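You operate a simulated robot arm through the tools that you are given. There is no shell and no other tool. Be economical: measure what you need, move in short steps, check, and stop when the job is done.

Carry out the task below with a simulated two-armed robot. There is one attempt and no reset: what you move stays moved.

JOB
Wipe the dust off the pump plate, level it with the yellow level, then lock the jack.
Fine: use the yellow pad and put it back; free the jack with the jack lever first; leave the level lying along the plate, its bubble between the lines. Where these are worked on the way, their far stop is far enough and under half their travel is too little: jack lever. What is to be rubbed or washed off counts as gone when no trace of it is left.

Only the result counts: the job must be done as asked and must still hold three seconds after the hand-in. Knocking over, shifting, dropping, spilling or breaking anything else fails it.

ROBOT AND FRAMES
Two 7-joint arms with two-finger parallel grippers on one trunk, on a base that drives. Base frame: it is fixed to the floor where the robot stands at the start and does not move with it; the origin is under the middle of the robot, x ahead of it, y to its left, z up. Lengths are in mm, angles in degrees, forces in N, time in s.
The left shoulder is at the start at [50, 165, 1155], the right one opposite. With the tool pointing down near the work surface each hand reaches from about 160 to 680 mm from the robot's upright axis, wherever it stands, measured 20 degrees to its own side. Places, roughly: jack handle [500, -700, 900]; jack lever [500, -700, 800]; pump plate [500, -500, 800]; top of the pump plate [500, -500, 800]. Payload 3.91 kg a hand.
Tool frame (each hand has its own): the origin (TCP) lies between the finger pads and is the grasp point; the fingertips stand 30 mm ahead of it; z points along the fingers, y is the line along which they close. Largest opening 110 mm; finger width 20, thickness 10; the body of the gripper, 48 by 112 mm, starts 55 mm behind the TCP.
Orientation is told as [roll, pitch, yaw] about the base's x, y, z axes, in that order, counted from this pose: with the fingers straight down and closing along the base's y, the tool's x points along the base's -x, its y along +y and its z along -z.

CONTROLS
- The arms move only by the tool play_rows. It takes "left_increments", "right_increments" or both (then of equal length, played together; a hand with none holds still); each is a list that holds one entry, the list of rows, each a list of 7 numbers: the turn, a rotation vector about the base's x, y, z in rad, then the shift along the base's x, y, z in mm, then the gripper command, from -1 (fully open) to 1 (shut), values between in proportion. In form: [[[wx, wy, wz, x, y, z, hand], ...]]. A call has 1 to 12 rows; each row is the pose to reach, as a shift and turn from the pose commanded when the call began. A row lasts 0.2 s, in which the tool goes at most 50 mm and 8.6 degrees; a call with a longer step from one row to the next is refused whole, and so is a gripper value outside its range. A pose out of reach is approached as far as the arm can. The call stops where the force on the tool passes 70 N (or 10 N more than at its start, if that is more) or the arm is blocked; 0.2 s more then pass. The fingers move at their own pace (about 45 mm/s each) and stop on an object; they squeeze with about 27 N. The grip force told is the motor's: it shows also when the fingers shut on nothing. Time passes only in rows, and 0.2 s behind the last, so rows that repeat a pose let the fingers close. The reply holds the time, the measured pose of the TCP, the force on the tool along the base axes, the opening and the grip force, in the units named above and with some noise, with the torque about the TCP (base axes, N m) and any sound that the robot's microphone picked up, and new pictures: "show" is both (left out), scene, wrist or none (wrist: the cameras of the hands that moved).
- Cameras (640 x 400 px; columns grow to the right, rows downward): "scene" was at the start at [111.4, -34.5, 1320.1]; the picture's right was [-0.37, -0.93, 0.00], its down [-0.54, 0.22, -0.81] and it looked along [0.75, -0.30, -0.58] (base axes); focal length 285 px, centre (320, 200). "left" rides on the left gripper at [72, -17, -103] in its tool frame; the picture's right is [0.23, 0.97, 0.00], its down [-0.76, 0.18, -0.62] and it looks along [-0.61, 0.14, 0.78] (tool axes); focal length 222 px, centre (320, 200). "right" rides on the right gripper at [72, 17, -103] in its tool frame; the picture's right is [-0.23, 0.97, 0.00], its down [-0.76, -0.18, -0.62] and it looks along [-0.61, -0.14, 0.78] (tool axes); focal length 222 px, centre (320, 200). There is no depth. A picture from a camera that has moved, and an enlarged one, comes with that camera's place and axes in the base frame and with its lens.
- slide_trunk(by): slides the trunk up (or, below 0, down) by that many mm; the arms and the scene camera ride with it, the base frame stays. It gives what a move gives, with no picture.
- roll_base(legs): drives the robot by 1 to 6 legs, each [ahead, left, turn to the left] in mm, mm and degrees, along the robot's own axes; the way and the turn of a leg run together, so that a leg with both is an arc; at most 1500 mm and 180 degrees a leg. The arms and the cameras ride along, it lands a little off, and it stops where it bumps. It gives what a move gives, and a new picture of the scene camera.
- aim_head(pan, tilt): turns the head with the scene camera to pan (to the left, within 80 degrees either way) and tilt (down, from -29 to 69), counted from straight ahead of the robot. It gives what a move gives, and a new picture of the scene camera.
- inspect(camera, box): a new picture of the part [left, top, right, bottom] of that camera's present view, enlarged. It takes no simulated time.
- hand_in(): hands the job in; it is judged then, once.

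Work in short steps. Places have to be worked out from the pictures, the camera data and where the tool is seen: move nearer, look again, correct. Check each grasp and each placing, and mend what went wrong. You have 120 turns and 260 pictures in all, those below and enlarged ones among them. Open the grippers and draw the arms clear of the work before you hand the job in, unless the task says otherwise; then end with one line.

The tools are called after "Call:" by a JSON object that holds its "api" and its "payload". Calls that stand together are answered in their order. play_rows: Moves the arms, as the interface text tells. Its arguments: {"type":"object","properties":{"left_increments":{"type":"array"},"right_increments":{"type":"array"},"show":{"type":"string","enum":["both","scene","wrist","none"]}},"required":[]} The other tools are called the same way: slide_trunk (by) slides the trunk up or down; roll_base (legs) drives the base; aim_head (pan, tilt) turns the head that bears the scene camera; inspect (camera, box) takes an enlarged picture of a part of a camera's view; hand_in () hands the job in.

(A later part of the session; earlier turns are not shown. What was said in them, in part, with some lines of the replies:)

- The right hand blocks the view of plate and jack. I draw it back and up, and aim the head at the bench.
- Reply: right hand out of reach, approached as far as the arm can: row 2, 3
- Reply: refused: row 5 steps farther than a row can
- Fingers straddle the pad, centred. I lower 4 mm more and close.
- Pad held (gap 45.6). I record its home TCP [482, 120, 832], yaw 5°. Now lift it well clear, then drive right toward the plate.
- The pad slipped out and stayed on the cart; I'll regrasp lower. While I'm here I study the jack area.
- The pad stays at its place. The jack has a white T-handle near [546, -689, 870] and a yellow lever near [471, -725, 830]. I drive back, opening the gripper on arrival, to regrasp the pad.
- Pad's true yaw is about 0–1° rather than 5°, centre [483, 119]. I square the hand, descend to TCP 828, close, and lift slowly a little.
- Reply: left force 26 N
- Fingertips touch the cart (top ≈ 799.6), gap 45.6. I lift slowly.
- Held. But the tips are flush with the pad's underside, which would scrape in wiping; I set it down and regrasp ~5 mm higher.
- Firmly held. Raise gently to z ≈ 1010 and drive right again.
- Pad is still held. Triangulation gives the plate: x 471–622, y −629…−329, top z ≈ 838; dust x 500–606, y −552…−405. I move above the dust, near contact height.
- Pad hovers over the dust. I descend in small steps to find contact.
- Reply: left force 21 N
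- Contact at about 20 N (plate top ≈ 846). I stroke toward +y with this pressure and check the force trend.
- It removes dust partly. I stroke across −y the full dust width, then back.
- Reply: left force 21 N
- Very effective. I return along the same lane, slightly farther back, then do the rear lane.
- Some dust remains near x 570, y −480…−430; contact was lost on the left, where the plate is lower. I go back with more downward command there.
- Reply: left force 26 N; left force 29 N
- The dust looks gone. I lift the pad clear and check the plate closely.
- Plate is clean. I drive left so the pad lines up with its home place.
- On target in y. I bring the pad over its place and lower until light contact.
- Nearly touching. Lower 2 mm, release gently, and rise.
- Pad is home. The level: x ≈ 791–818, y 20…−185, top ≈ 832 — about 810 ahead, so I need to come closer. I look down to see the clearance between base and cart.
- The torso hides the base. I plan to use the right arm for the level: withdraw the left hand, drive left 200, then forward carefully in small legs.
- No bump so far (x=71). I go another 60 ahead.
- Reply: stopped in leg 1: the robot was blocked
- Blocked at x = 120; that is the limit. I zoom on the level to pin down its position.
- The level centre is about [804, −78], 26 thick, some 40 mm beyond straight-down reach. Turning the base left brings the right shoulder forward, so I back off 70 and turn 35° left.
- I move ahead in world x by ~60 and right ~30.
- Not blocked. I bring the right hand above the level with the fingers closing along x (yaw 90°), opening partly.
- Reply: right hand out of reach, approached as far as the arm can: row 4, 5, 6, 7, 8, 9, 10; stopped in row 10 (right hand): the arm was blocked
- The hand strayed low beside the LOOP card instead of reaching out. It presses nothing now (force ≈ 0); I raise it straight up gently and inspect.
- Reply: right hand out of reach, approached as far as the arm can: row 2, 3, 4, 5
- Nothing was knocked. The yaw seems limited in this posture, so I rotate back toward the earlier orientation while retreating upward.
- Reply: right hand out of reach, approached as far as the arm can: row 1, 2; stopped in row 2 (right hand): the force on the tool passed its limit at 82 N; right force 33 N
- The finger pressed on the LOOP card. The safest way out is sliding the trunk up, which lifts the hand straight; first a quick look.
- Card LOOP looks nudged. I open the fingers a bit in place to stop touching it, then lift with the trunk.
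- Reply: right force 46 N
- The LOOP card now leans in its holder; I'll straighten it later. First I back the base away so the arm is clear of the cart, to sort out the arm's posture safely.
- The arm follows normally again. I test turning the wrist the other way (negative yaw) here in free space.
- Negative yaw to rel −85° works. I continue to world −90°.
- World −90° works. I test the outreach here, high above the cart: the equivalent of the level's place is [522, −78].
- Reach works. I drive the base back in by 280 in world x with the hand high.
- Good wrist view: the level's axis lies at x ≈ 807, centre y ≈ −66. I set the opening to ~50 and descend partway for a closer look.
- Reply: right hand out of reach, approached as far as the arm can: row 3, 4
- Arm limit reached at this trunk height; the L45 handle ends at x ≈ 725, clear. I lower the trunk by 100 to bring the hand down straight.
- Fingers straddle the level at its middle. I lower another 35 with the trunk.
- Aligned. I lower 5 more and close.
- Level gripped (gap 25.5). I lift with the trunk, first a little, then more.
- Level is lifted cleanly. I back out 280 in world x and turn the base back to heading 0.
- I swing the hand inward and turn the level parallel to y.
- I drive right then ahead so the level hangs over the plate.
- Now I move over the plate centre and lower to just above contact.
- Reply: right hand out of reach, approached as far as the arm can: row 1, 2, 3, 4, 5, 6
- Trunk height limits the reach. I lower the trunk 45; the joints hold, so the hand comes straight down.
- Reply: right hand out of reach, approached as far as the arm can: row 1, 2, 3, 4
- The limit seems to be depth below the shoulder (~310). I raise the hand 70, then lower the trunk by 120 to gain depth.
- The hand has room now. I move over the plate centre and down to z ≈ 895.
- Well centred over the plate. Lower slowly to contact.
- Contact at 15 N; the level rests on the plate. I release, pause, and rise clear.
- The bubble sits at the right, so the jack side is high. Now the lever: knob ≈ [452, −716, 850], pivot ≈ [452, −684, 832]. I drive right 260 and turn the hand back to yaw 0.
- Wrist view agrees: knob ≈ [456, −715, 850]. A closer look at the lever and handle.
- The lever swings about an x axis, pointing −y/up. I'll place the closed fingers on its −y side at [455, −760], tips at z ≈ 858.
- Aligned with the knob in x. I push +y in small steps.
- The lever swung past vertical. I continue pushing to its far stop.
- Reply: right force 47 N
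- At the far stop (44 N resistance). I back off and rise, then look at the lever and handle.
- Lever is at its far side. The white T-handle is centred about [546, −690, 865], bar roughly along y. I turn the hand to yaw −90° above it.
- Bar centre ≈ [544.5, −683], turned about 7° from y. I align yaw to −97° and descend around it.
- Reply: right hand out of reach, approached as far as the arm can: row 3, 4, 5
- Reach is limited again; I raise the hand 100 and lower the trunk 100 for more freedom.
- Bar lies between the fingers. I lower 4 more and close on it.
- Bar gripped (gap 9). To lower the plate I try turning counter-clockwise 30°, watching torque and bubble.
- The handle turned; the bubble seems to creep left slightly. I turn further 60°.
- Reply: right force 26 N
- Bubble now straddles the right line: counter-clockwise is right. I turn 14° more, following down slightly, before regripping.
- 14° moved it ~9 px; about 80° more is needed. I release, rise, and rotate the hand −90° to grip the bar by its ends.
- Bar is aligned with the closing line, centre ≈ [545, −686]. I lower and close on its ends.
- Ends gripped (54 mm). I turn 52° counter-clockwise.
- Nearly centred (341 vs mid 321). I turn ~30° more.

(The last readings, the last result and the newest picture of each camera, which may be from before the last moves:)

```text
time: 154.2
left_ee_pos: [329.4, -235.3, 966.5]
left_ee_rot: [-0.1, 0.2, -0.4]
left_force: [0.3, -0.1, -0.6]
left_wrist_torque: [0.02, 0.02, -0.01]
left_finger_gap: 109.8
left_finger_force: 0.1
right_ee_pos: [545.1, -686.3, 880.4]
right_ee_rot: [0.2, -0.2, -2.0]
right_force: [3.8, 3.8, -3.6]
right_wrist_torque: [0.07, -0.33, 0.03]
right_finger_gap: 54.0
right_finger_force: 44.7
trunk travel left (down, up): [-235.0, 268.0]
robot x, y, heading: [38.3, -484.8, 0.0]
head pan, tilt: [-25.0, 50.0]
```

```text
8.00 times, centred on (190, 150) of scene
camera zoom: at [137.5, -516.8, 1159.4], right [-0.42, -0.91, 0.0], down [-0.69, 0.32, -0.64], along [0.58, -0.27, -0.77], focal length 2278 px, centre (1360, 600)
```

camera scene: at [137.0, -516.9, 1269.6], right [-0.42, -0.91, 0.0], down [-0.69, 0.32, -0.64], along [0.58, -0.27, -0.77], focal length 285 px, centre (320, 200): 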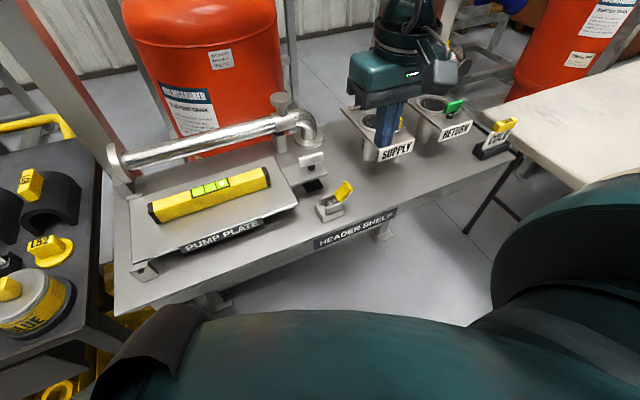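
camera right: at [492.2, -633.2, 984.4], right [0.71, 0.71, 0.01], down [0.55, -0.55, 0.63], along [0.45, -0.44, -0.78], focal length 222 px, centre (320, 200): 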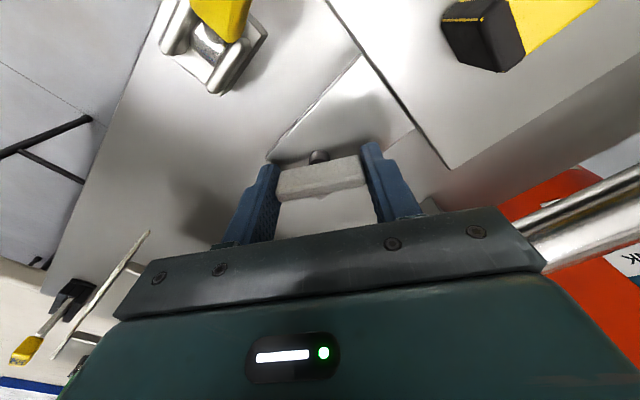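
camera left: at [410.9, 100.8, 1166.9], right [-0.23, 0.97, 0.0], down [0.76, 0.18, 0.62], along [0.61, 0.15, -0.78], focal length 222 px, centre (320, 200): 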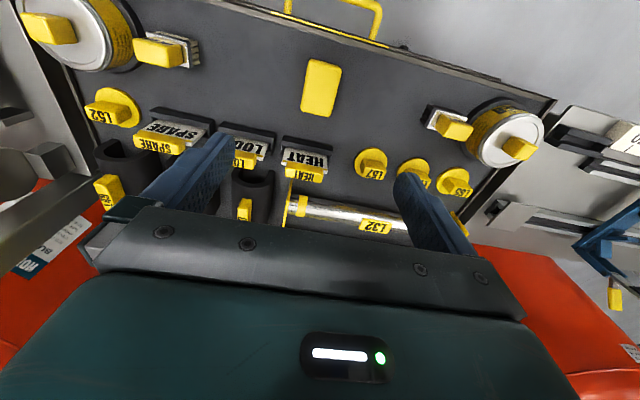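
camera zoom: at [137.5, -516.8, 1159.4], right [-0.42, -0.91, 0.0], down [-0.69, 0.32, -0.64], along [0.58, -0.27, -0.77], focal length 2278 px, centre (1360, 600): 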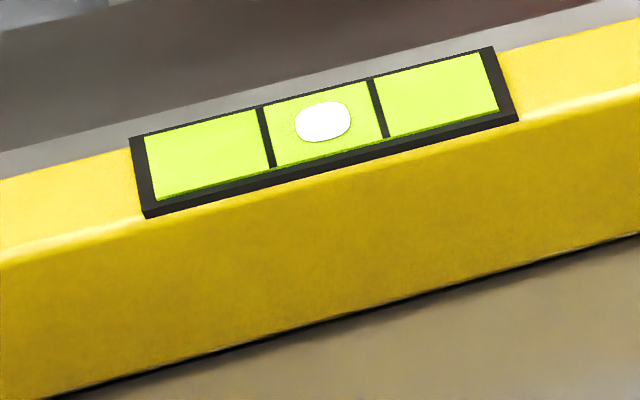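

Bubble is centred. I open just enough to release, and rise straight up.

Call:
{"api": "play_rows", "payload": {"right_increments": [[[0, 0, 0, 0, 0, 1, 0], [0, 0, 0, 0, 0, 1, -0.25], [0, 0, 0, 0, 0, 2, -0.25], [0, 0, 0, 0, 0, 12, -0.25], [0, 0, 0, 0, 0, 32, -0.25], [0, 0, 0, 0, 0, 62, -0.25], [0, 0, 0, 0, 0, 92, -0.25]]], "show": "none"}}

Call:
{"api": "inspect", "payload": {"camera": "scene", "box": [150, 125, 230, 175]}}

Call:
{"api": "inspect", "payload": {"camera": "scene", "box": [120, 50, 400, 200]}}

```text
time: 155.8
left_ee_pos: [328.5, -234.6, 968.3]
left_ee_rot: [0.0, 0.1, -0.4]
left_force: [-0.1, 0.0, -0.2]
left_wrist_torque: [0.01, 0.0, 0.04]
left_finger_gap: 110.2
left_finger_force: 0.0
right_ee_pos: [543.6, -687.1, 972.6]
right_ee_rot: [0.3, -0.2, -1.9]
right_force: [0.2, 0.1, 0.4]
right_wrist_torque: [-0.04, -0.04, 0.01]
right_finger_gap: 68.9
right_finger_force: 0.1
trunk travel left (down, up): [-235.0, 268.0]
robot x, y, heading: [35.9, -485.0, -0.0]
head pan, tilt: [-25.0, 50.0]
```

```text
8.00 times, centred on (190, 150) of scene
camera zoom: at [136.9, -516.9, 1159.5], right [-0.42, -0.91, 0.0], down [-0.69, 0.32, -0.64], along [0.58, -0.27, -0.77], focal length 2278 px, centre (1360, 600)
```

zoom: 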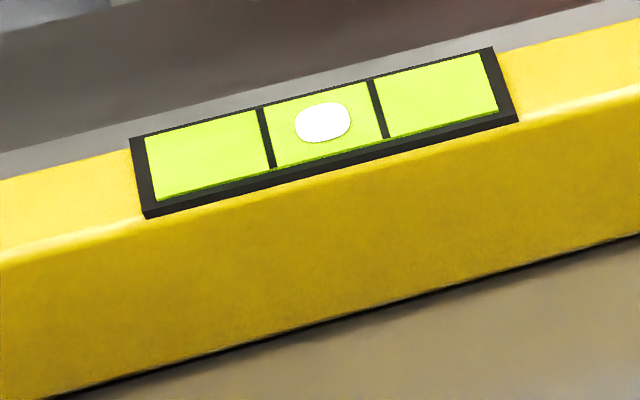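

```text
2.29 times, centred on (260, 125) of scene
camera zoom: at [136.9, -516.9, 1159.5], right [-0.42, -0.91, 0.0], down [-0.69, 0.32, -0.64], along [0.58, -0.27, -0.77], focal length 651 px, centre (457, 371)
```

zoom: 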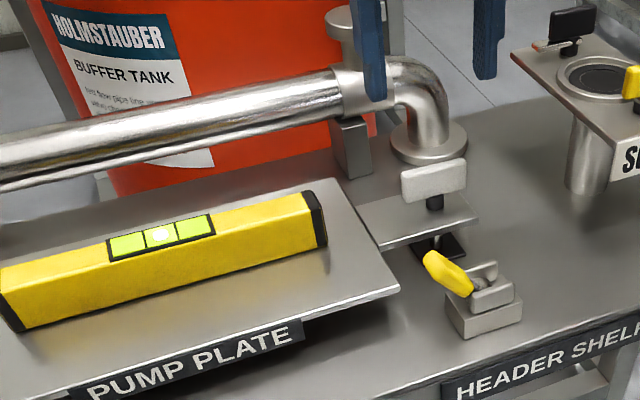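

Level holds with the bubble centred. Now to lock: I bring the closed fingers to the +y side of the lever, [455, −608], tips z ≈ 858.

Call:
{"api": "play_rows", "payload": {"right_increments": [[[0, 0, 0.01, -30, 15, 5, 0.3], [0, 0, 0.03, -60, 40, 5, 1], [0, 0, 0.03, -88, 65, 5, 1], [0, 0, 0.03, -89, 79, -10, 1], [0, 0, 0.03, -89, 79, -40, 1], [0, 0, 0.03, -89, 79, -65, 1], [0, 0, 0.03, -89, 79, -80, 1]]], "show": "wrist"}}

Call:
{"api": "inspect", "payload": {"camera": "scene", "box": [220, 50, 400, 210]}}

```text
time: 157.3
left_ee_pos: [329.4, -234.5, 968.1]
left_ee_rot: [-0.1, 0.1, -0.4]
left_force: [-0.1, -1.0, 0.1]
left_wrist_torque: [-0.04, -0.03, 0.04]
left_finger_gap: 110.0
left_finger_force: 0.2
right_ee_pos: [454.3, -607.7, 892.5]
right_ee_rot: [0.3, -0.3, -0.4]
right_force: [0.2, -0.7, 0.4]
right_wrist_torque: [-0.02, -0.03, 0.0]
right_finger_gap: 0.0
right_finger_force: 27.3
trunk travel left (down, up): [-235.0, 268.0]
robot x, y, heading: [35.1, -480.4, -0.1]
head pan, tilt: [-25.0, 50.0]
camera right: at [382.8, -589.9, 995.8], right [0.23, 0.97, 0.01], down [0.76, -0.18, 0.63], along [0.61, -0.14, -0.78], focal length 222 px, centre (320, 200)
```

right: 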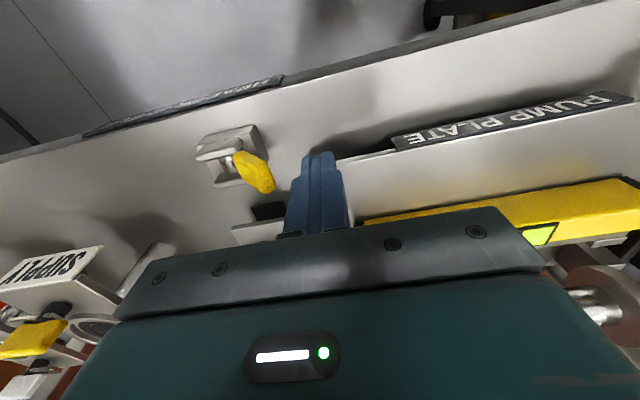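

```text
2.50 times, centred on (310, 130) of scene
camera zoom: at [137.0, -516.9, 1159.5], right [-0.42, -0.91, 0.0], down [-0.69, 0.32, -0.64], along [0.58, -0.27, -0.77], focal length 712 px, centre (345, 375)
```

zoom: 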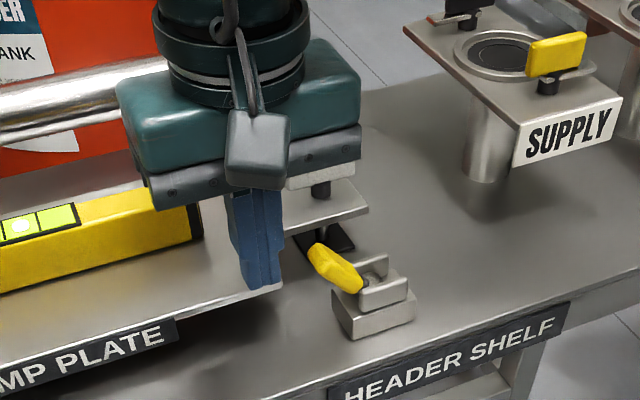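

In position. I push −y to swing the lever back.

Call:
{"api": "play_rows", "payload": {"right_increments": [[[0, 0, 0, 0, -8, -4, 1], [0, 0, 0, 0, -20, -4, 1], [0, 0, 0, 0, -32, -4, 1], [0, 0, 0, 0, -44, -4, 1], [0, 0, 0, 0, -56, -4, 1], [0, 0, 0, 0, -66, -4, 1], [0, 0, 0, 0, -76, -4, 1], [0, 0, 0, 0, -86, -4, 1], [0, 0, 0, 0, -94, -4, 1]]], "show": "none"}}

Call:
{"api": "inspect", "payload": {"camera": "scene", "box": [220, 50, 400, 210]}}

```text
time: 159.3
left_ee_pos: [328.6, -235.1, 967.1]
left_ee_rot: [0.0, 0.1, -0.4]
left_force: [0.2, 1.1, -0.1]
left_wrist_torque: [0.01, -0.02, 0.01]
left_finger_gap: 109.8
left_finger_force: 0.1
right_ee_pos: [455.1, -701.0, 889.2]
right_ee_rot: [0.2, -0.1, -0.2]
right_force: [0.2, -0.7, 0.5]
right_wrist_torque: [0.04, -0.01, 0.0]
right_finger_gap: 0.2
right_finger_force: 26.6
trunk travel left (down, up): [-235.0, 268.0]
robot x, y, heading: [38.7, -484.3, -0.0]
head pan, tilt: [-25.0, 50.0]
```

```text
2.50 times, centred on (310, 130) of scene
camera zoom: at [137.0, -517.0, 1159.5], right [-0.42, -0.91, 0.0], down [-0.69, 0.32, -0.64], along [0.58, -0.27, -0.77], focal length 712 px, centre (345, 375)
```

zoom: 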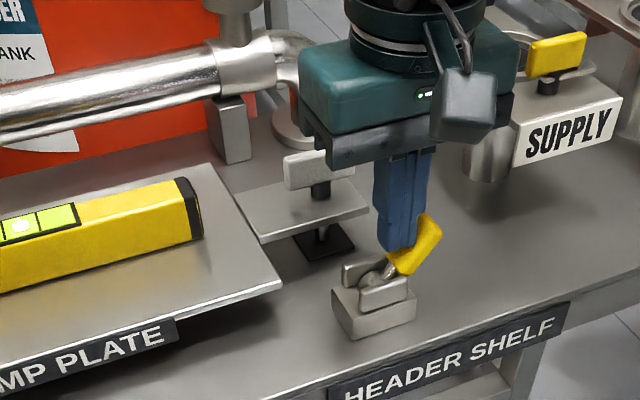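

Almost at the stop; I push on a bit until it resists.

Call:
{"api": "play_rows", "payload": {"right_increments": [[[0, 0, 0, 0, -4, 0, 1], [0, 0, 0, 0, -8, 0, 1], [0, 0, 0, 0, -11, 0, 1]]], "show": "none"}}

Call:
{"api": "inspect", "payload": {"camera": "scene", "box": [220, 50, 400, 210]}}

```text
time: 160.2
left_ee_pos: [328.1, -230.0, 966.5]
left_ee_rot: [-0.2, 0.1, -0.3]
left_force: [1.1, -0.2, 0.0]
left_wrist_torque: [-0.02, 0.02, 0.02]
left_finger_gap: 109.9
left_finger_force: 0.0
right_ee_pos: [455.3, -705.8, 889.4]
right_ee_rot: [0.8, -0.4, -0.1]
right_force: [-1.3, 40.1, -1.5]
right_wrist_torque: [1.19, 0.07, -0.01]
right_finger_gap: 0.1
right_finger_force: 27.1
trunk travel left (down, up): [-235.0, 268.0]
robot x, y, heading: [31.5, -482.6, 0.1]
head pan, tilt: [-25.0, 50.0]
```

```text
2.50 times, centred on (310, 130) of scene
camera zoom: at [137.0, -513.1, 1159.6], right [-0.42, -0.91, 0.0], down [-0.69, 0.32, -0.64], along [0.58, -0.27, -0.77], focal length 712 px, centre (345, 375)
```

zoom: 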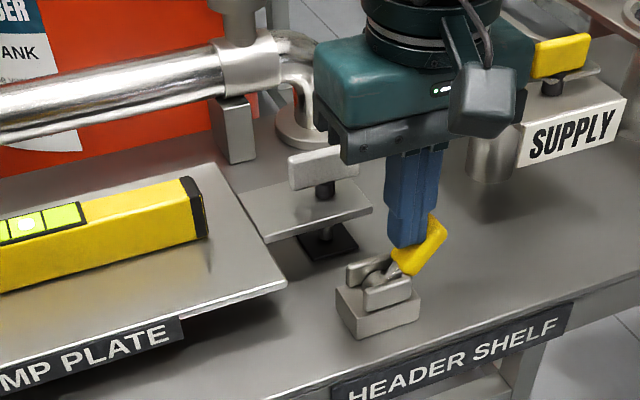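

At its stop (40 N). I back off and rise, then check lever and bubble.

Call:
{"api": "play_rows", "payload": {"right_increments": [[[0, 0, 0, 0, 12, 0, 1], [0, 0, 0, 0, 18, 15, 1], [0, 0, 0, -10, 18, 50, 1], [0, 0, 0, -30, 18, 90, 1], [0, 0, 0, -50, 18, 130, 0], [0, 0, 0, -70, 18, 160, -1]]], "show": "none"}}

Call:
{"api": "inspect", "payload": {"camera": "scene", "box": [120, 50, 400, 210]}}

Call:
{"api": "inspect", "payload": {"camera": "scene", "box": [150, 125, 230, 175]}}

```text
time: 161.6
left_ee_pos: [328.8, -235.0, 967.0]
left_ee_rot: [0.0, 0.1, -0.4]
left_force: [0.6, 0.4, 0.0]
left_wrist_torque: [-0.01, -0.02, 0.03]
left_finger_gap: 109.6
left_finger_force: 0.0
right_ee_pos: [385.6, -693.7, 1049.1]
right_ee_rot: [0.3, -0.2, -0.4]
right_force: [0.3, 0.8, -0.1]
right_wrist_torque: [0.01, 0.01, -0.02]
right_finger_gap: 49.3
right_finger_force: 0.0
trunk travel left (down, up): [-235.0, 268.0]
robot x, y, heading: [33.3, -481.4, -0.1]
head pan, tilt: [-25.0, 50.0]
```

```text
2.29 times, centred on (260, 130) of scene
camera zoom: at [136.8, -516.9, 1159.5], right [-0.42, -0.91, 0.0], down [-0.69, 0.32, -0.64], along [0.58, -0.27, -0.77], focal length 651 px, centre (457, 360)
```

zoom: 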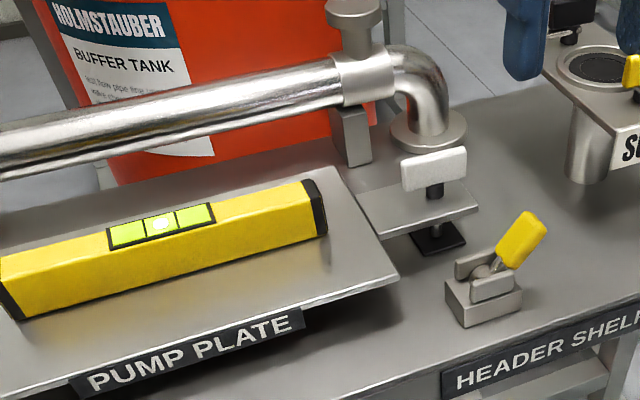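

```text
8.00 times, centred on (190, 150) of scene
camera zoom: at [136.8, -516.9, 1159.5], right [-0.42, -0.91, 0.0], down [-0.69, 0.32, -0.64], along [0.58, -0.27, -0.77], focal length 2278 px, centre (1360, 600)
```

zoom: 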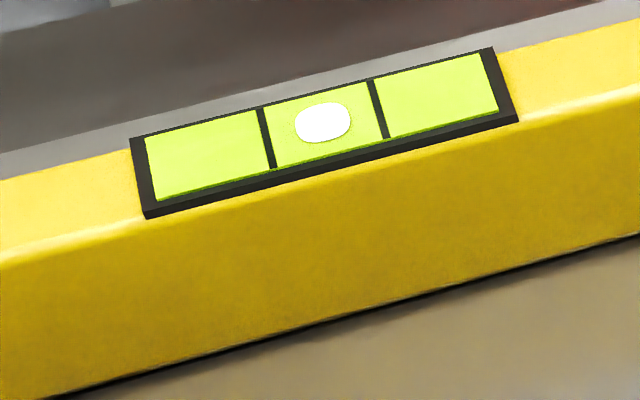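

Locked, level, bubble centred. Now I return to the cart to straighten the LOOP card I disturbed; trunk up first.

Call:
{"api": "slide_trunk", "payload": {"by": 140}}

Call:
{"api": "roll_base", "payload": {"legs": [[-35, 0, 0], [0, 480, 0]]}}

Call:
{"api": "inspect", "payload": {"camera": "scene", "box": [180, 160, 380, 290]}}

```text
time: 163.2
left_ee_pos: [328.7, -234.1, 1107.1]
left_ee_rot: [0.0, 0.1, -0.4]
left_force: [0.2, -0.2, -0.7]
left_wrist_torque: [-0.03, -0.02, 0.03]
left_finger_gap: 110.1
left_finger_force: 0.0
right_ee_pos: [385.9, -693.7, 1189.2]
right_ee_rot: [0.3, -0.2, -0.3]
right_force: [-0.5, 0.7, 0.0]
right_wrist_torque: [0.0, 0.02, -0.03]
right_finger_gap: 109.7
right_finger_force: 0.0
trunk travel left (down, up): [-375.0, 128.0]
robot x, y, heading: [37.3, -483.8, 0.2]
head pan, tilt: [-25.0, 50.0]
```

```text
time: 168.4
left_ee_pos: [292.8, 241.7, 1107.1]
left_ee_rot: [0.0, 0.1, -0.3]
left_force: [-0.1, -0.2, -0.6]
left_wrist_torque: [0.01, -0.03, -0.02]
left_finger_gap: 109.8
left_finger_force: 0.1
right_ee_pos: [350.3, -217.9, 1188.5]
right_ee_rot: [0.2, -0.2, -0.2]
right_force: [-0.4, 0.1, 0.6]
right_wrist_torque: [-0.02, 0.0, -0.01]
right_finger_gap: 109.8
right_finger_force: 0.2
trunk travel left (down, up): [-375.0, 128.0]
robot x, y, heading: [1.2, -8.9, 0.1]
head pan, tilt: [-25.0, 50.0]
camera scene: at [101.6, -41.3, 1299.5], right [-0.42, -0.91, 0.0], down [-0.69, 0.32, -0.64], along [0.58, -0.27, -0.77], focal length 285 px, centre (320, 200)
```

scene: 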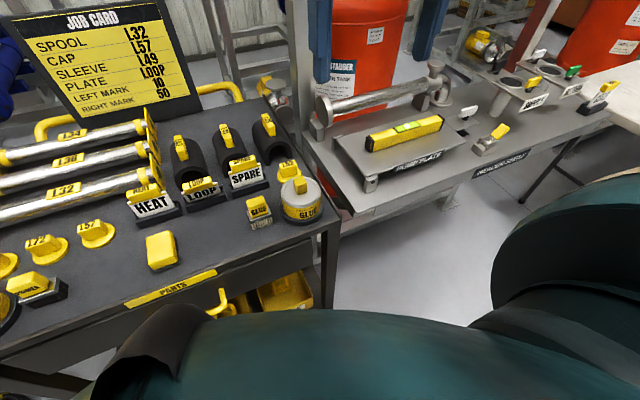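

```text
3.08 times, centred on (280, 225) of scene
camera zoom: at [101.6, -41.3, 1299.5], right [-0.42, -0.91, 0.0], down [-0.69, 0.32, -0.64], along [0.58, -0.27, -0.77], focal length 876 px, centre (443, 123)
```

zoom: 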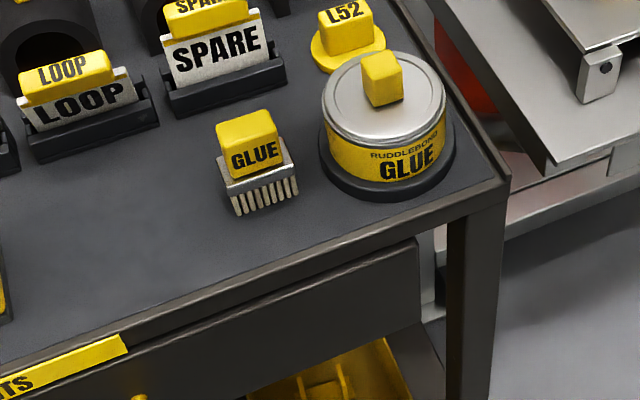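

Call:
{"api": "aim_head", "payload": {"pan": 0, "tilt": 40}}

Call:
{"api": "inspect", "payload": {"camera": "scene", "box": [230, 180, 400, 280]}}

```text
time: 169.3
left_ee_pos: [292.5, 241.3, 1106.8]
left_ee_rot: [0.1, 0.1, -0.2]
left_force: [0.0, 0.0, 0.6]
left_wrist_torque: [0.01, 0.02, -0.01]
left_finger_gap: 109.8
left_finger_force: 0.0
right_ee_pos: [349.8, -218.1, 1189.8]
right_ee_rot: [0.3, -0.2, -0.1]
right_force: [-0.2, -0.3, 0.4]
right_wrist_torque: [0.02, 0.0, -0.03]
right_finger_gap: 110.1
right_finger_force: 0.2
trunk travel left (down, up): [-375.0, 128.0]
robot x, y, heading: [-0.1, -9.2, 0.3]
head pan, tilt: [0.0, 40.0]
camera scene: at [116.8, -9.0, 1313.7], right [0.0, -1.0, 0.0], down [-0.64, 0.0, -0.77], along [0.77, 0.0, -0.64], focal length 285 px, centre (320, 200)
```

scene: 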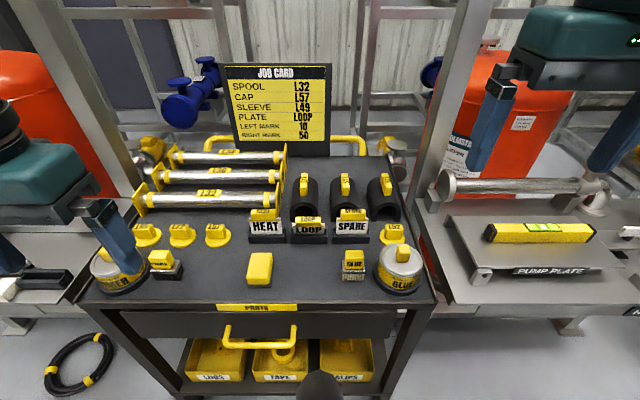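

```text
3.76 times, centred on (315, 230) of scene
camera zoom: at [116.8, -9.0, 1313.7], right [0.0, -1.0, 0.0], down [-0.64, 0.0, -0.77], along [0.77, 0.0, -0.64], focal length 1072 px, centre (339, 87)
```

zoom: 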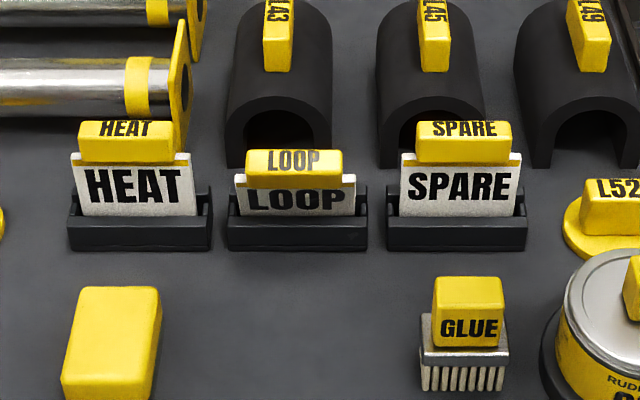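

The holder has not moved but the LOOP card leans ~20° toward the robot (handle ≈ [583, 18, 863]). I bring the left hand above it to view closely.

Call:
{"api": "play_rows", "payload": {"left_increments": [[[0, 0, 0, 32, -25, -5, -1], [0, 0, 0, 64, -50, -10, -1], [0, 0, 0, 96, -75, -20, -1], [0, 0, 0, 128, -100, -30, -1], [0, 0, 0, 160, -125, -45, -1], [0, 0, 0, 190, -150, -60, -1], [0, 0, 0, 220, -175, -80, -1], [0, 0, 0, 250, -200, -100, -1], [0, 0, 0, 270, -223, -120, -1]]], "show": "both"}}

```text
time: 171.3
left_ee_pos: [562.5, 17.6, 986.2]
left_ee_rot: [0.0, 0.1, -0.4]
left_force: [-0.4, 0.2, -0.2]
left_wrist_torque: [-0.04, 0.0, -0.03]
left_finger_gap: 110.1
left_finger_force: 0.1
right_ee_pos: [351.0, -219.3, 1188.6]
right_ee_rot: [0.3, -0.3, -0.3]
right_force: [0.4, 0.2, 0.7]
right_wrist_torque: [0.0, 0.02, -0.02]
right_finger_gap: 110.1
right_finger_force: 0.1
trunk travel left (down, up): [-375.0, 128.0]
robot x, y, heading: [2.2, -5.5, 0.2]
head pan, tilt: [0.0, 40.0]
camera scene: at [117.0, -9.4, 1313.7], right [0.0, -1.0, 0.0], down [-0.64, 0.0, -0.77], along [0.77, 0.0, -0.64], focal length 285 px, centre (320, 200)
camera left: at [492.6, 0.7, 1088.8], right [-0.22, 0.98, 0.0], down [0.76, 0.17, 0.62], along [0.61, 0.14, -0.78], focal length 222 px, centre (320, 200)
```

scene: 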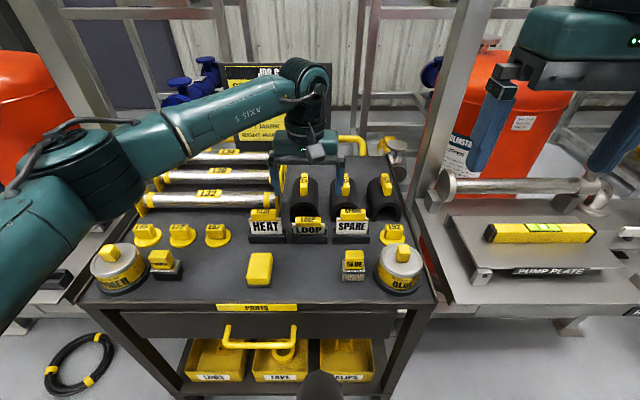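
left: 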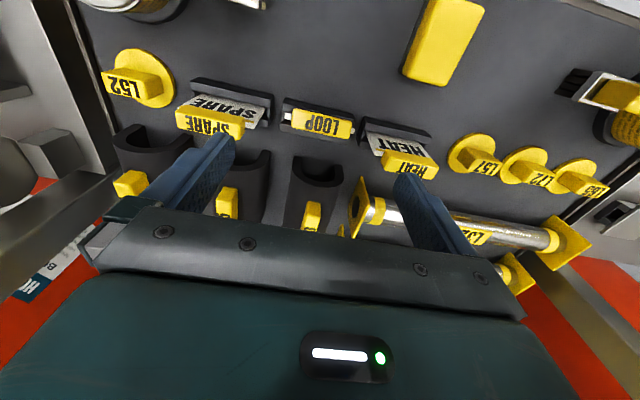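

Triangulated: LOOP handle ≈ [564, 19, 880], while upright would be x ≈ 589 (a ~18° lean). I descend with an 80 mm opening to grip the handle by its ends.

Call:
{"api": "play_rows", "payload": {"left_increments": [[[0, 0, 0, 1, 1, -20, -0.45], [0, 0, 0, 2, 2, -45, -0.45], [0, 0, 0, 2, 2, -65, -0.45], [0, 0, 0, 2, 2, -76, -0.45]]], "show": "both"}}

Call:
{"api": "inspect", "payload": {"camera": "scene", "box": [230, 160, 400, 280]}}

```text
time: 172.3
left_ee_pos: [564.7, 20.5, 909.5]
left_ee_rot: [-0.1, 0.0, -0.2]
left_force: [0.1, 0.0, -0.6]
left_wrist_torque: [0.0, -0.03, 0.0]
left_finger_gap: 79.8
left_finger_force: 0.1
right_ee_pos: [350.6, -218.3, 1189.6]
right_ee_rot: [0.3, -0.2, -0.4]
right_force: [0.1, 0.6, -0.6]
right_wrist_torque: [-0.01, 0.03, 0.0]
right_finger_gap: 109.8
right_finger_force: 0.0
trunk travel left (down, up): [-375.0, 128.0]
robot x, y, heading: [2.0, -8.4, -0.1]
head pan, tilt: [0.0, 40.0]
camera scene: at [116.8, -8.9, 1313.7], right [0.0, -1.0, 0.0], down [-0.64, 0.0, -0.77], along [0.77, 0.0, -0.64], focal length 285 px, centre (320, 200)
camera left: at [493.7, 3.5, 1013.6], right [-0.22, 0.98, 0.0], down [0.76, 0.17, 0.62], along [0.61, 0.14, -0.78], focal length 222 px, centre (320, 200)
```

scene: 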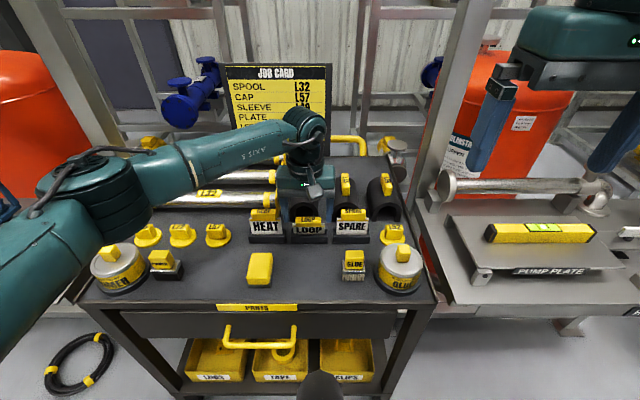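
left: 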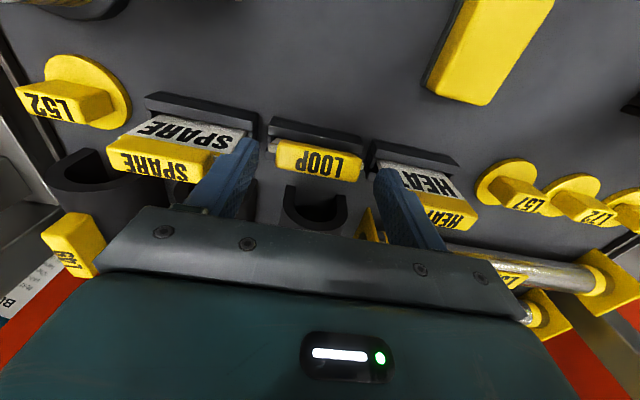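

```text
3.33 times, centred on (315, 220) of scene
camera zoom: at [116.8, -8.9, 1313.7], right [0.0, -1.0, 0.0], down [-0.64, 0.0, -0.77], along [0.77, 0.0, -0.64], focal length 949 px, centre (337, 133)
```

zoom: 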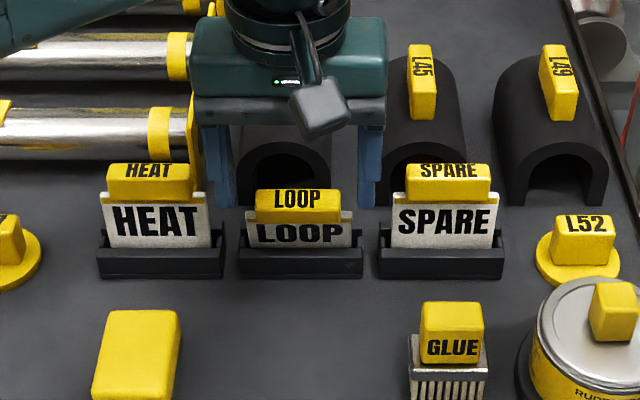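

The fingertips line up with the handle. Lower 12 more and close on its ends.

Call:
{"api": "play_rows", "payload": {"left_increments": [[[0, 0, 0, -1, -1, -6, -0.45], [0, 0, 0, -1, -1, -12, -0.45], [0, 0, 0, -1, -1, -12, 0], [0, 0, 0, -1, -1, -12, 0.3], [0, 0, 0, -1, -1, -12, 0.3], [0, 0, 0, -1, -1, -12, 0.3]]], "show": "wrist"}}

Call:
{"api": "inspect", "payload": {"camera": "scene", "box": [230, 160, 400, 280]}}

```text
time: 173.7
left_ee_pos: [563.8, 18.7, 898.3]
left_ee_rot: [0.1, 0.1, -0.3]
left_force: [-0.4, -0.1, -0.3]
left_wrist_torque: [-0.05, -0.02, 0.02]
left_finger_gap: 70.9
left_finger_force: 26.2
right_ee_pos: [351.1, -216.7, 1188.2]
right_ee_rot: [0.4, -0.2, -0.2]
right_force: [0.4, 0.5, -0.6]
right_wrist_torque: [0.0, -0.01, 0.0]
right_finger_gap: 110.2
right_finger_force: 0.0
trunk travel left (down, up): [-375.0, 128.0]
robot x, y, heading: [3.1, -8.5, -0.0]
head pan, tilt: [0.0, 40.0]
camera left: at [492.7, 2.2, 1001.5], right [-0.22, 0.98, 0.0], down [0.76, 0.17, 0.62], along [0.61, 0.14, -0.78], focal length 222 px, centre (320, 200)
```

left: 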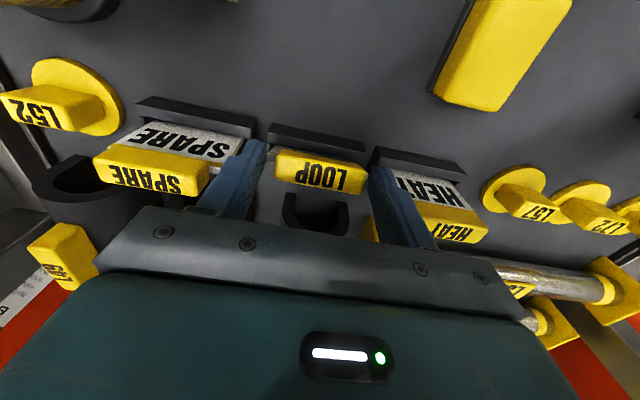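

```text
3.33 times, centred on (315, 220) of scene
camera zoom: at [116.9, -8.9, 1313.7], right [0.0, -1.0, 0.0], down [-0.64, 0.0, -0.77], along [0.77, 0.0, -0.64], focal length 949 px, centre (337, 133)
```

zoom: 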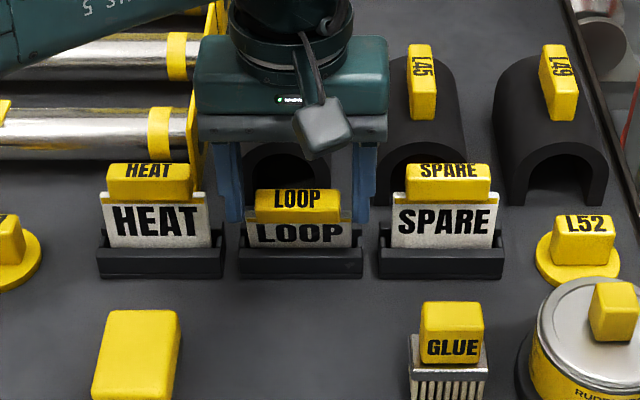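

The fingers hold the card by its edges (71 mm). I swing it upright: +0.27 rad about y around its foot.

Call:
{"api": "play_rows", "payload": {"left_increments": [[[0, 0.05, 0, 4.5, 0, 1, 0.4], [0, 0.1, 0, 9, 0, 2, 0.4], [0, 0.15, 0, 13.8, 0, 2.6, 0.4], [0, 0.2, 0, 18.4, 0, 3, 0.4], [0, 0.25, 0, 23, 0, 3, 0.4], [0, 0.27, 0, 25, 0, 3, 0.4]]], "show": "wrist"}}

Call:
{"api": "inspect", "payload": {"camera": "scene", "box": [230, 160, 400, 280]}}

```text
time: 175.1
left_ee_pos: [578.1, 23.9, 903.5]
left_ee_rot: [-0.1, 14.3, -0.4]
left_force: [11.5, -2.4, 1.2]
left_wrist_torque: [-0.16, -0.89, 0.08]
left_finger_gap: 55.2
left_finger_force: 26.7
left hand out of reach, approached as far as the arm can: row 5, 6
right_ee_pos: [352.1, -218.2, 1189.3]
right_ee_rot: [0.2, -0.2, -0.2]
right_force: [0.0, 0.2, -0.4]
right_wrist_torque: [0.0, 0.01, -0.01]
right_finger_gap: 110.0
right_finger_force: 0.1
trunk travel left (down, up): [-375.0, 128.0]
robot x, y, heading: [2.0, -8.3, 0.2]
head pan, tilt: [0.0, 40.0]
camera left: at [533.9, 6.3, 1021.7], right [-0.22, 0.97, 0.05], down [0.89, 0.17, 0.42], along [0.4, 0.14, -0.91], focal length 222 px, centre (320, 200)
```

left: 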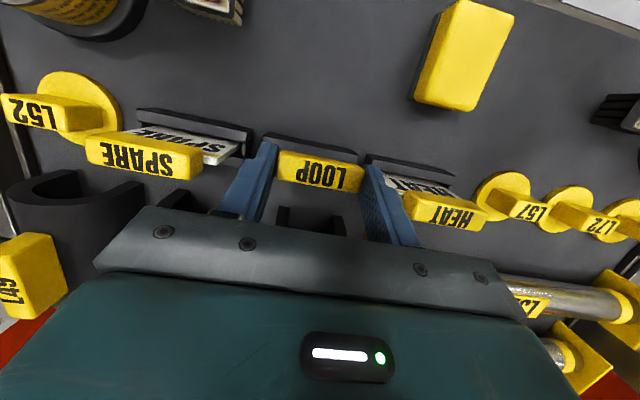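

```text
3.33 times, centred on (315, 220) of scene
camera zoom: at [118.0, -9.1, 1313.6], right [0.0, -1.0, 0.0], down [-0.64, 0.0, -0.77], along [0.77, 0.0, -0.64], focal length 949 px, centre (337, 133)
```

zoom: 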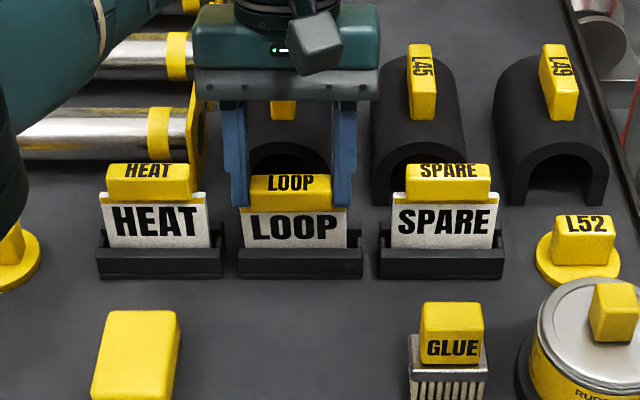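

Most of the lean is corrected and the fingers now hold the handle. The arm's reach ends here, so I release and rise, then look.

Call:
{"api": "play_rows", "payload": {"left_increments": [[[0, 0, 0, 0, 0, 0, 0], [0, 0, 0, 0, 0, 0, -0.4], [0, 0, 0, 0, 0, 0, -0.4], [0, -0.05, 0, -2, 0, 12, -0.4], [0, -0.1, 0, -5, 0, 30, -0.4], [0, -0.2, 0, -15, 0, 60, -0.4], [0, -0.25, 0, -30, 0, 90, -0.4]]], "show": "wrist"}}

Call:
{"api": "inspect", "payload": {"camera": "scene", "box": [230, 160, 400, 280]}}

```text
time: 176.7
left_ee_pos: [544.2, 22.3, 994.1]
left_ee_rot: [-0.1, 1.1, -0.3]
left_force: [-0.1, 0.4, 0.4]
left_wrist_torque: [-0.02, 0.0, -0.02]
left_finger_gap: 77.0
left_finger_force: 0.1
right_ee_pos: [350.0, -219.5, 1190.2]
right_ee_rot: [0.3, -0.2, -0.3]
right_force: [-0.8, -0.8, 0.1]
right_wrist_torque: [-0.03, 0.03, 0.04]
right_finger_gap: 110.2
right_finger_force: 0.1
trunk travel left (down, up): [-375.0, 128.0]
robot x, y, heading: [-0.0, -7.7, 0.0]
head pan, tilt: [0.0, 40.0]
camera left: at [476.3, 6.4, 1099.1], right [-0.22, 0.97, 0.0], down [0.77, 0.17, 0.61], along [0.59, 0.14, -0.79], focal length 222 px, centre (320, 200)
```

left: 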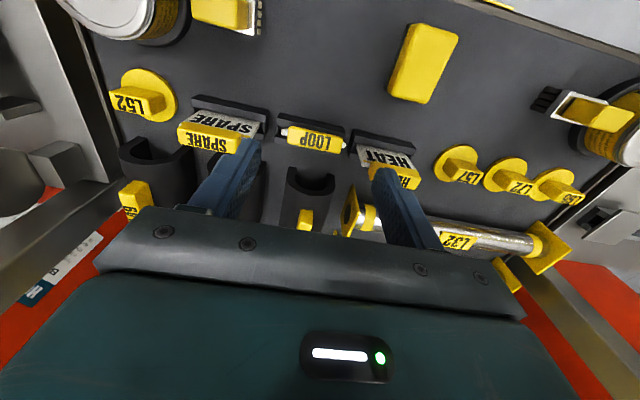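

```text
3.33 times, centred on (315, 220) of scene
camera zoom: at [116.4, -8.9, 1313.7], right [0.0, -1.0, 0.0], down [-0.64, 0.0, -0.77], along [0.77, 0.0, -0.64], focal length 949 px, centre (337, 133)
```

zoom: 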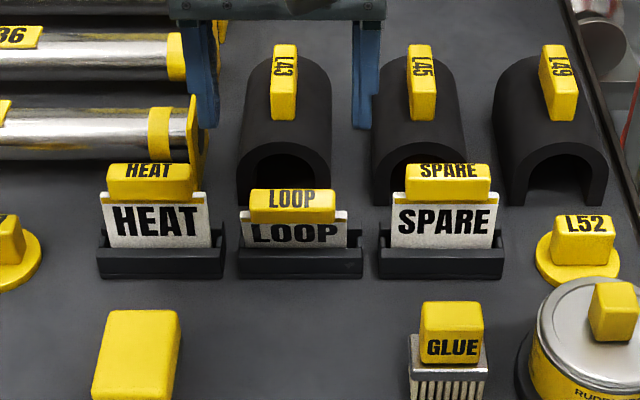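

It fell forward again: the slot is loose, and the others rest leaning back. I need to push it past vertical; I drive 60 ahead for reach and use the closed fingers from the front.

Call:
{"api": "roll_base", "payload": {"legs": [[60, 0, 0]]}}

Call:
{"api": "play_rows", "payload": {"left_increments": [[[0, 0, 0, -30, 0, 0, 0.5], [0, 0, 0, -60, -1, -15, 1], [0, 0, 0, -80, -2, -45, 1], [0, 0, 0, -80, -2, -75, 1], [0, 0, 0, -80, -2, -95, 1]]], "show": "wrist"}}

Call:
{"api": "inspect", "payload": {"camera": "scene", "box": [230, 180, 400, 300]}}

```text
time: 177.6
left_ee_pos: [607.1, 23.9, 993.8]
left_ee_rot: [0.0, 1.3, -0.3]
left_force: [-0.3, 0.3, 0.1]
left_wrist_torque: [-0.03, -0.02, 0.01]
left_finger_gap: 76.7
left_finger_force: 0.0
right_ee_pos: [411.2, -217.2, 1189.0]
right_ee_rot: [0.4, -0.2, -0.2]
right_force: [0.7, -0.5, -0.4]
right_wrist_torque: [0.02, 0.06, 0.03]
right_finger_gap: 109.9
right_finger_force: 0.0
trunk travel left (down, up): [-375.0, 128.0]
robot x, y, heading: [62.1, -10.0, 0.3]
head pan, tilt: [0.0, 40.0]
camera scene: at [177.5, -8.8, 1313.6], right [0.0, -1.0, 0.0], down [-0.64, 0.0, -0.77], along [0.77, 0.0, -0.64], focal length 285 px, centre (320, 200)
```

scene: 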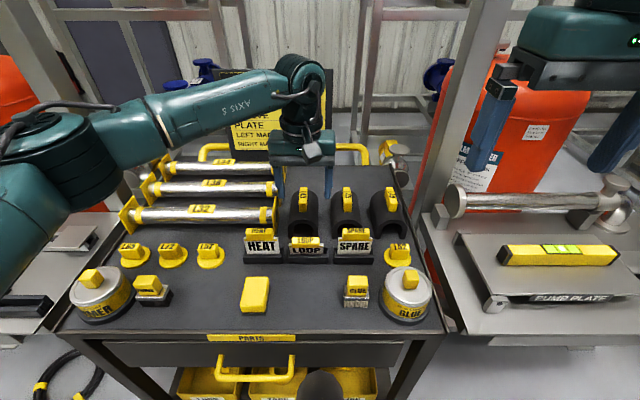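

```text
time: 178.8
left_ee_pos: [526.5, 21.4, 899.3]
left_ee_rot: [0.0, 1.2, -0.3]
left_force: [0.1, 0.0, 0.4]
left_wrist_torque: [0.01, 0.02, 0.0]
left_finger_gap: 0.1
left_finger_force: 26.9
right_ee_pos: [410.4, -219.0, 1189.5]
right_ee_rot: [0.3, -0.2, -0.2]
right_force: [0.1, 0.0, -0.5]
right_wrist_torque: [0.01, -0.03, -0.02]
right_finger_gap: 109.7
right_finger_force: 0.0
trunk travel left (down, up): [-375.0, 128.0]
robot x, y, heading: [62.3, -7.5, 0.1]
head pan, tilt: [0.0, 40.0]
camera left: at [457.5, 4.1, 1004.2], right [-0.22, 0.97, 0.0], down [0.78, 0.17, 0.61], along [0.59, 0.14, -0.79], focal length 222 px, centre (320, 200)
```

left: 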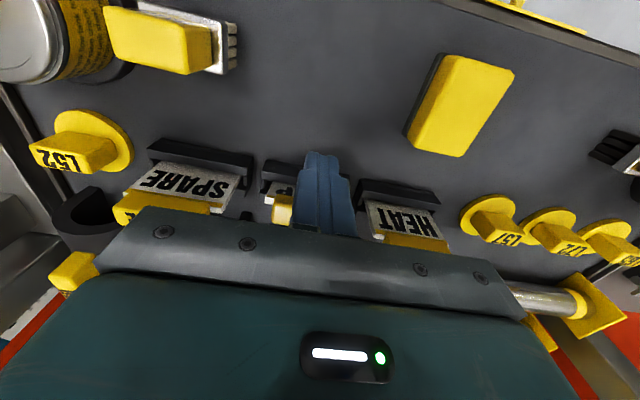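

```text
3.33 times, centred on (315, 240) of scene
camera zoom: at [176.6, -8.7, 1313.7], right [0.0, -1.0, 0.0], down [-0.64, 0.0, -0.77], along [0.77, 0.0, -0.64], focal length 949 px, centre (337, 67)
```

zoom: 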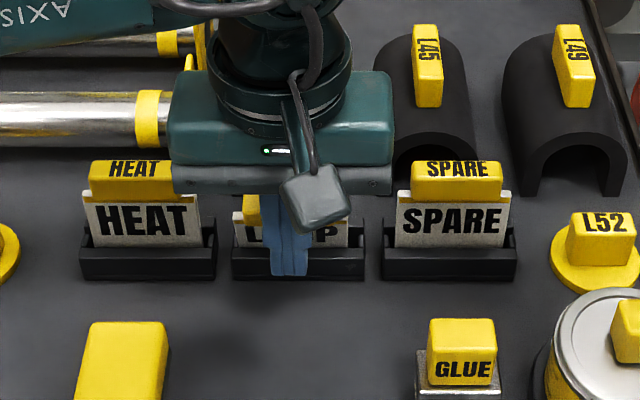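

Finger stands in front of the LOOP handle. I push +x gently in small steps.

Call:
{"api": "play_rows", "payload": {"left_increments": [[[0, 0, 0, 8, -3, 3, 1], [0, 0, 0, 15, -4, 3, 1], [0, 0, 0, 21, -4, 3, 1], [0, 0, 0, 27, -4, 3, 1], [0, 0, 0, 33, -4, 3, 1], [0, 0, 0, 38, -4, 3, 1]]], "show": "wrist"}}

Call:
{"api": "inspect", "payload": {"camera": "scene", "box": [230, 180, 400, 300]}}

```text
time: 180.2
left_ee_pos: [564.4, 17.2, 900.8]
left_ee_rot: [-0.1, 1.3, -0.2]
left_force: [0.1, 0.2, 0.6]
left_wrist_torque: [0.0, -0.01, 0.02]
left_finger_gap: 0.0
left_finger_force: 27.6
right_ee_pos: [410.5, -218.1, 1189.4]
right_ee_rot: [0.3, -0.2, -0.2]
right_force: [-0.9, 0.5, 0.6]
right_wrist_torque: [-0.02, -0.01, 0.01]
right_finger_gap: 110.0
right_finger_force: 0.1
trunk travel left (down, up): [-375.0, 128.0]
robot x, y, heading: [60.5, -5.1, 0.1]
head pan, tilt: [0.0, 40.0]
camera left: at [494.9, 0.5, 1006.6], right [-0.22, 0.98, 0.0], down [0.78, 0.17, 0.61], along [0.59, 0.14, -0.8], focal length 222 px, centre (320, 200)
```

left: 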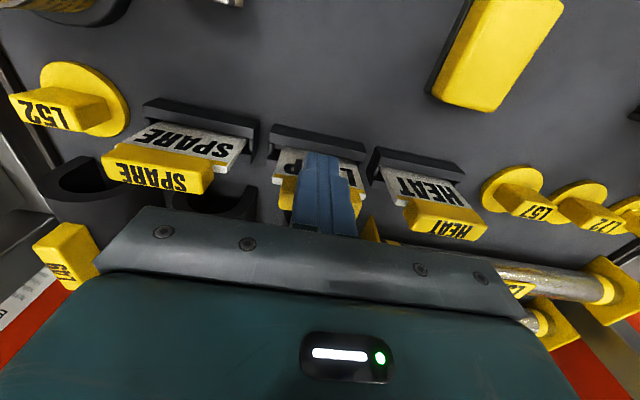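

```text
3.33 times, centred on (315, 240) of scene
camera zoom: at [176.6, -8.8, 1313.7], right [0.0, -1.0, 0.0], down [-0.64, 0.0, -0.77], along [0.77, 0.0, -0.64], focal length 949 px, centre (337, 67)
```

zoom: 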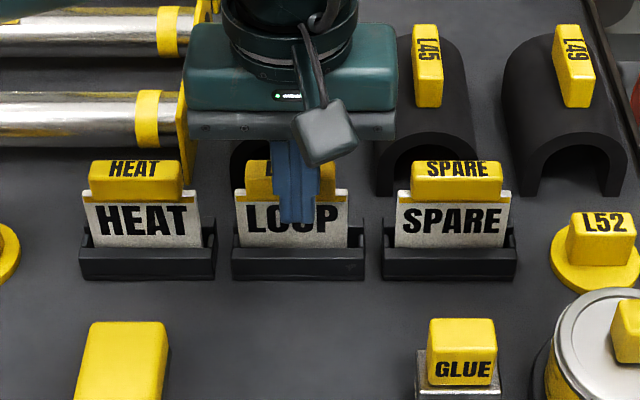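

LOOP now stands leaning back like the others, with no contact force. I withdraw the finger straight back, then up, and verify.

Call:
{"api": "play_rows", "payload": {"left_increments": [[[0, 0, 0, -15, 0, 0, 1], [0, 0, 0, -40, 0, 5, 1], [0, 0, 0, -75, 0, 30, 1], [0, 0, 0, -110, 20, 70, 1], [0, 0, 0, -145, 40, 110, 0], [0, 0, 0, -175, 60, 150, -1], [0, 0, 0, -190, 80, 180, -1]]], "show": "none"}}

Call:
{"api": "roll_base", "payload": {"legs": [[-120, 0, 0]]}}

Call:
{"api": "inspect", "payload": {"camera": "scene", "box": [150, 170, 420, 310]}}

Call:
{"api": "inspect", "payload": {"camera": "scene", "box": [420, 160, 640, 300]}}

```text
refused: row 4 steps farther than a row can; nothing moved
```

```text
time: 181.5
left_ee_pos: [444.3, 18.0, 901.6]
left_ee_rot: [0.0, 1.2, -0.2]
left_force: [0.1, 0.3, 0.3]
left_wrist_torque: [-0.03, -0.02, 0.03]
left_finger_gap: 0.1
left_finger_force: 27.1
right_ee_pos: [289.3, -217.8, 1189.6]
right_ee_rot: [0.2, -0.3, -0.1]
right_force: [0.0, 0.5, 0.7]
right_wrist_torque: [0.01, -0.02, 0.01]
right_finger_gap: 109.8
right_finger_force: 0.1
trunk travel left (down, up): [-375.0, 128.0]
robot x, y, heading: [-56.2, -8.3, 0.3]
head pan, tilt: [0.0, 40.0]
camera scene: at [56.2, -8.9, 1313.8], right [0.0, -1.0, 0.0], down [-0.64, 0.0, -0.77], along [0.77, 0.0, -0.64], focal length 285 px, centre (320, 200)
```

scene: 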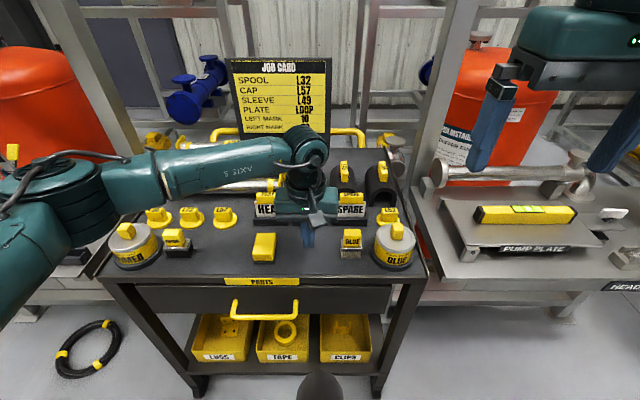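

```text
2.37 times, centred on (285, 240) of scene
camera zoom: at [56.2, -8.9, 1313.8], right [0.0, -1.0, 0.0], down [-0.64, 0.0, -0.77], along [0.77, 0.0, -0.64], focal length 675 px, centre (403, 105)
```

zoom: 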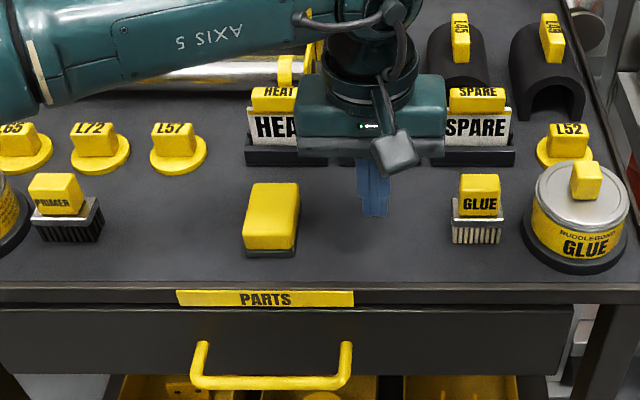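

```text
2.86 times, centred on (530, 230) of scene
camera zoom: at [56.2, -8.9, 1313.8], right [0.0, -1.0, 0.0], down [-0.64, 0.0, -0.77], along [0.77, 0.0, -0.64], focal length 814 px, centre (-280, 114)
```

zoom: 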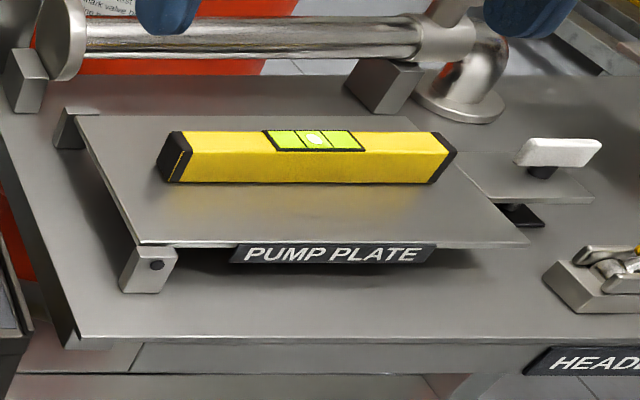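

The base retreat pulled the finger straight out, which is fine. I raise and open the left hand, then check the cards.

Call:
{"api": "play_rows", "payload": {"left_increments": [[[0, 0, 0, -20, 5, 30, 0], [0, 0, 0, -40, 15, 65, -1], [0, 0, 0, -60, 35, 100, -1], [0, 0, 0, -80, 60, 130, -1], [0, 0, 0, -100, 90, 160, -1], [0, 0, 0, -110, 120, 185, -1], [0, 0, 0, -110, 150, 200, -1]]], "show": "none"}}

Call:
{"api": "inspect", "payload": {"camera": "scene", "box": [150, 150, 420, 310]}}

```text
time: 183.1
left_ee_pos: [333.7, 168.9, 1100.7]
left_ee_rot: [-0.1, 1.3, -0.3]
left_force: [1.0, 1.4, -0.2]
left_wrist_torque: [0.02, 0.02, 0.07]
left_finger_gap: 109.9
left_finger_force: 0.0
right_ee_pos: [290.8, -217.8, 1190.1]
right_ee_rot: [0.1, -0.1, -0.2]
right_force: [0.0, -0.5, -0.5]
right_wrist_torque: [0.01, -0.02, 0.0]
right_finger_gap: 110.1
right_finger_force: 0.0
trunk travel left (down, up): [-375.0, 128.0]
robot x, y, heading: [-57.3, -9.2, -0.0]
head pan, tilt: [0.0, 40.0]
```

```text
2.37 times, centred on (285, 230) of scene
camera zoom: at [56.9, -8.5, 1313.7], right [0.0, -1.0, 0.0], down [-0.64, 0.0, -0.77], along [0.77, 0.0, -0.64], focal length 675 px, centre (403, 129)
```

zoom: 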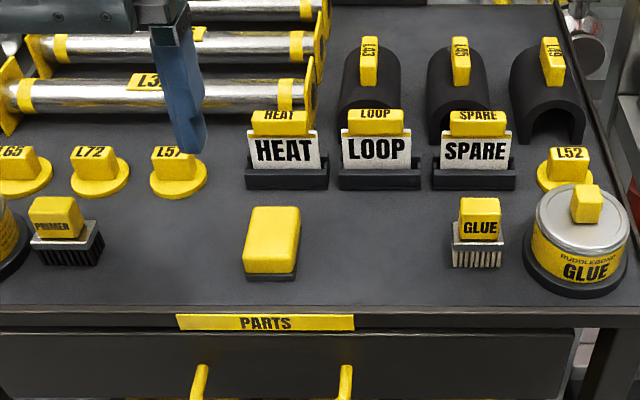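

Everything is in place: plate clean, pad back, level on the plate with the bubble centred, jack locked, LOOP card restored, arms clear. I hand in.

Call:
{"api": "hand_in", "payload": {}}

```text
The job is handed in.
```

I wiped the pump plate clean and put the yellow pad back. I freed the jack, levelled the plate so the level's bubble sits between the lines, and locked the jack again. On the way I knocked the LOOP card in its holder; I pushed it back to lean like the cards beside it before handing in.
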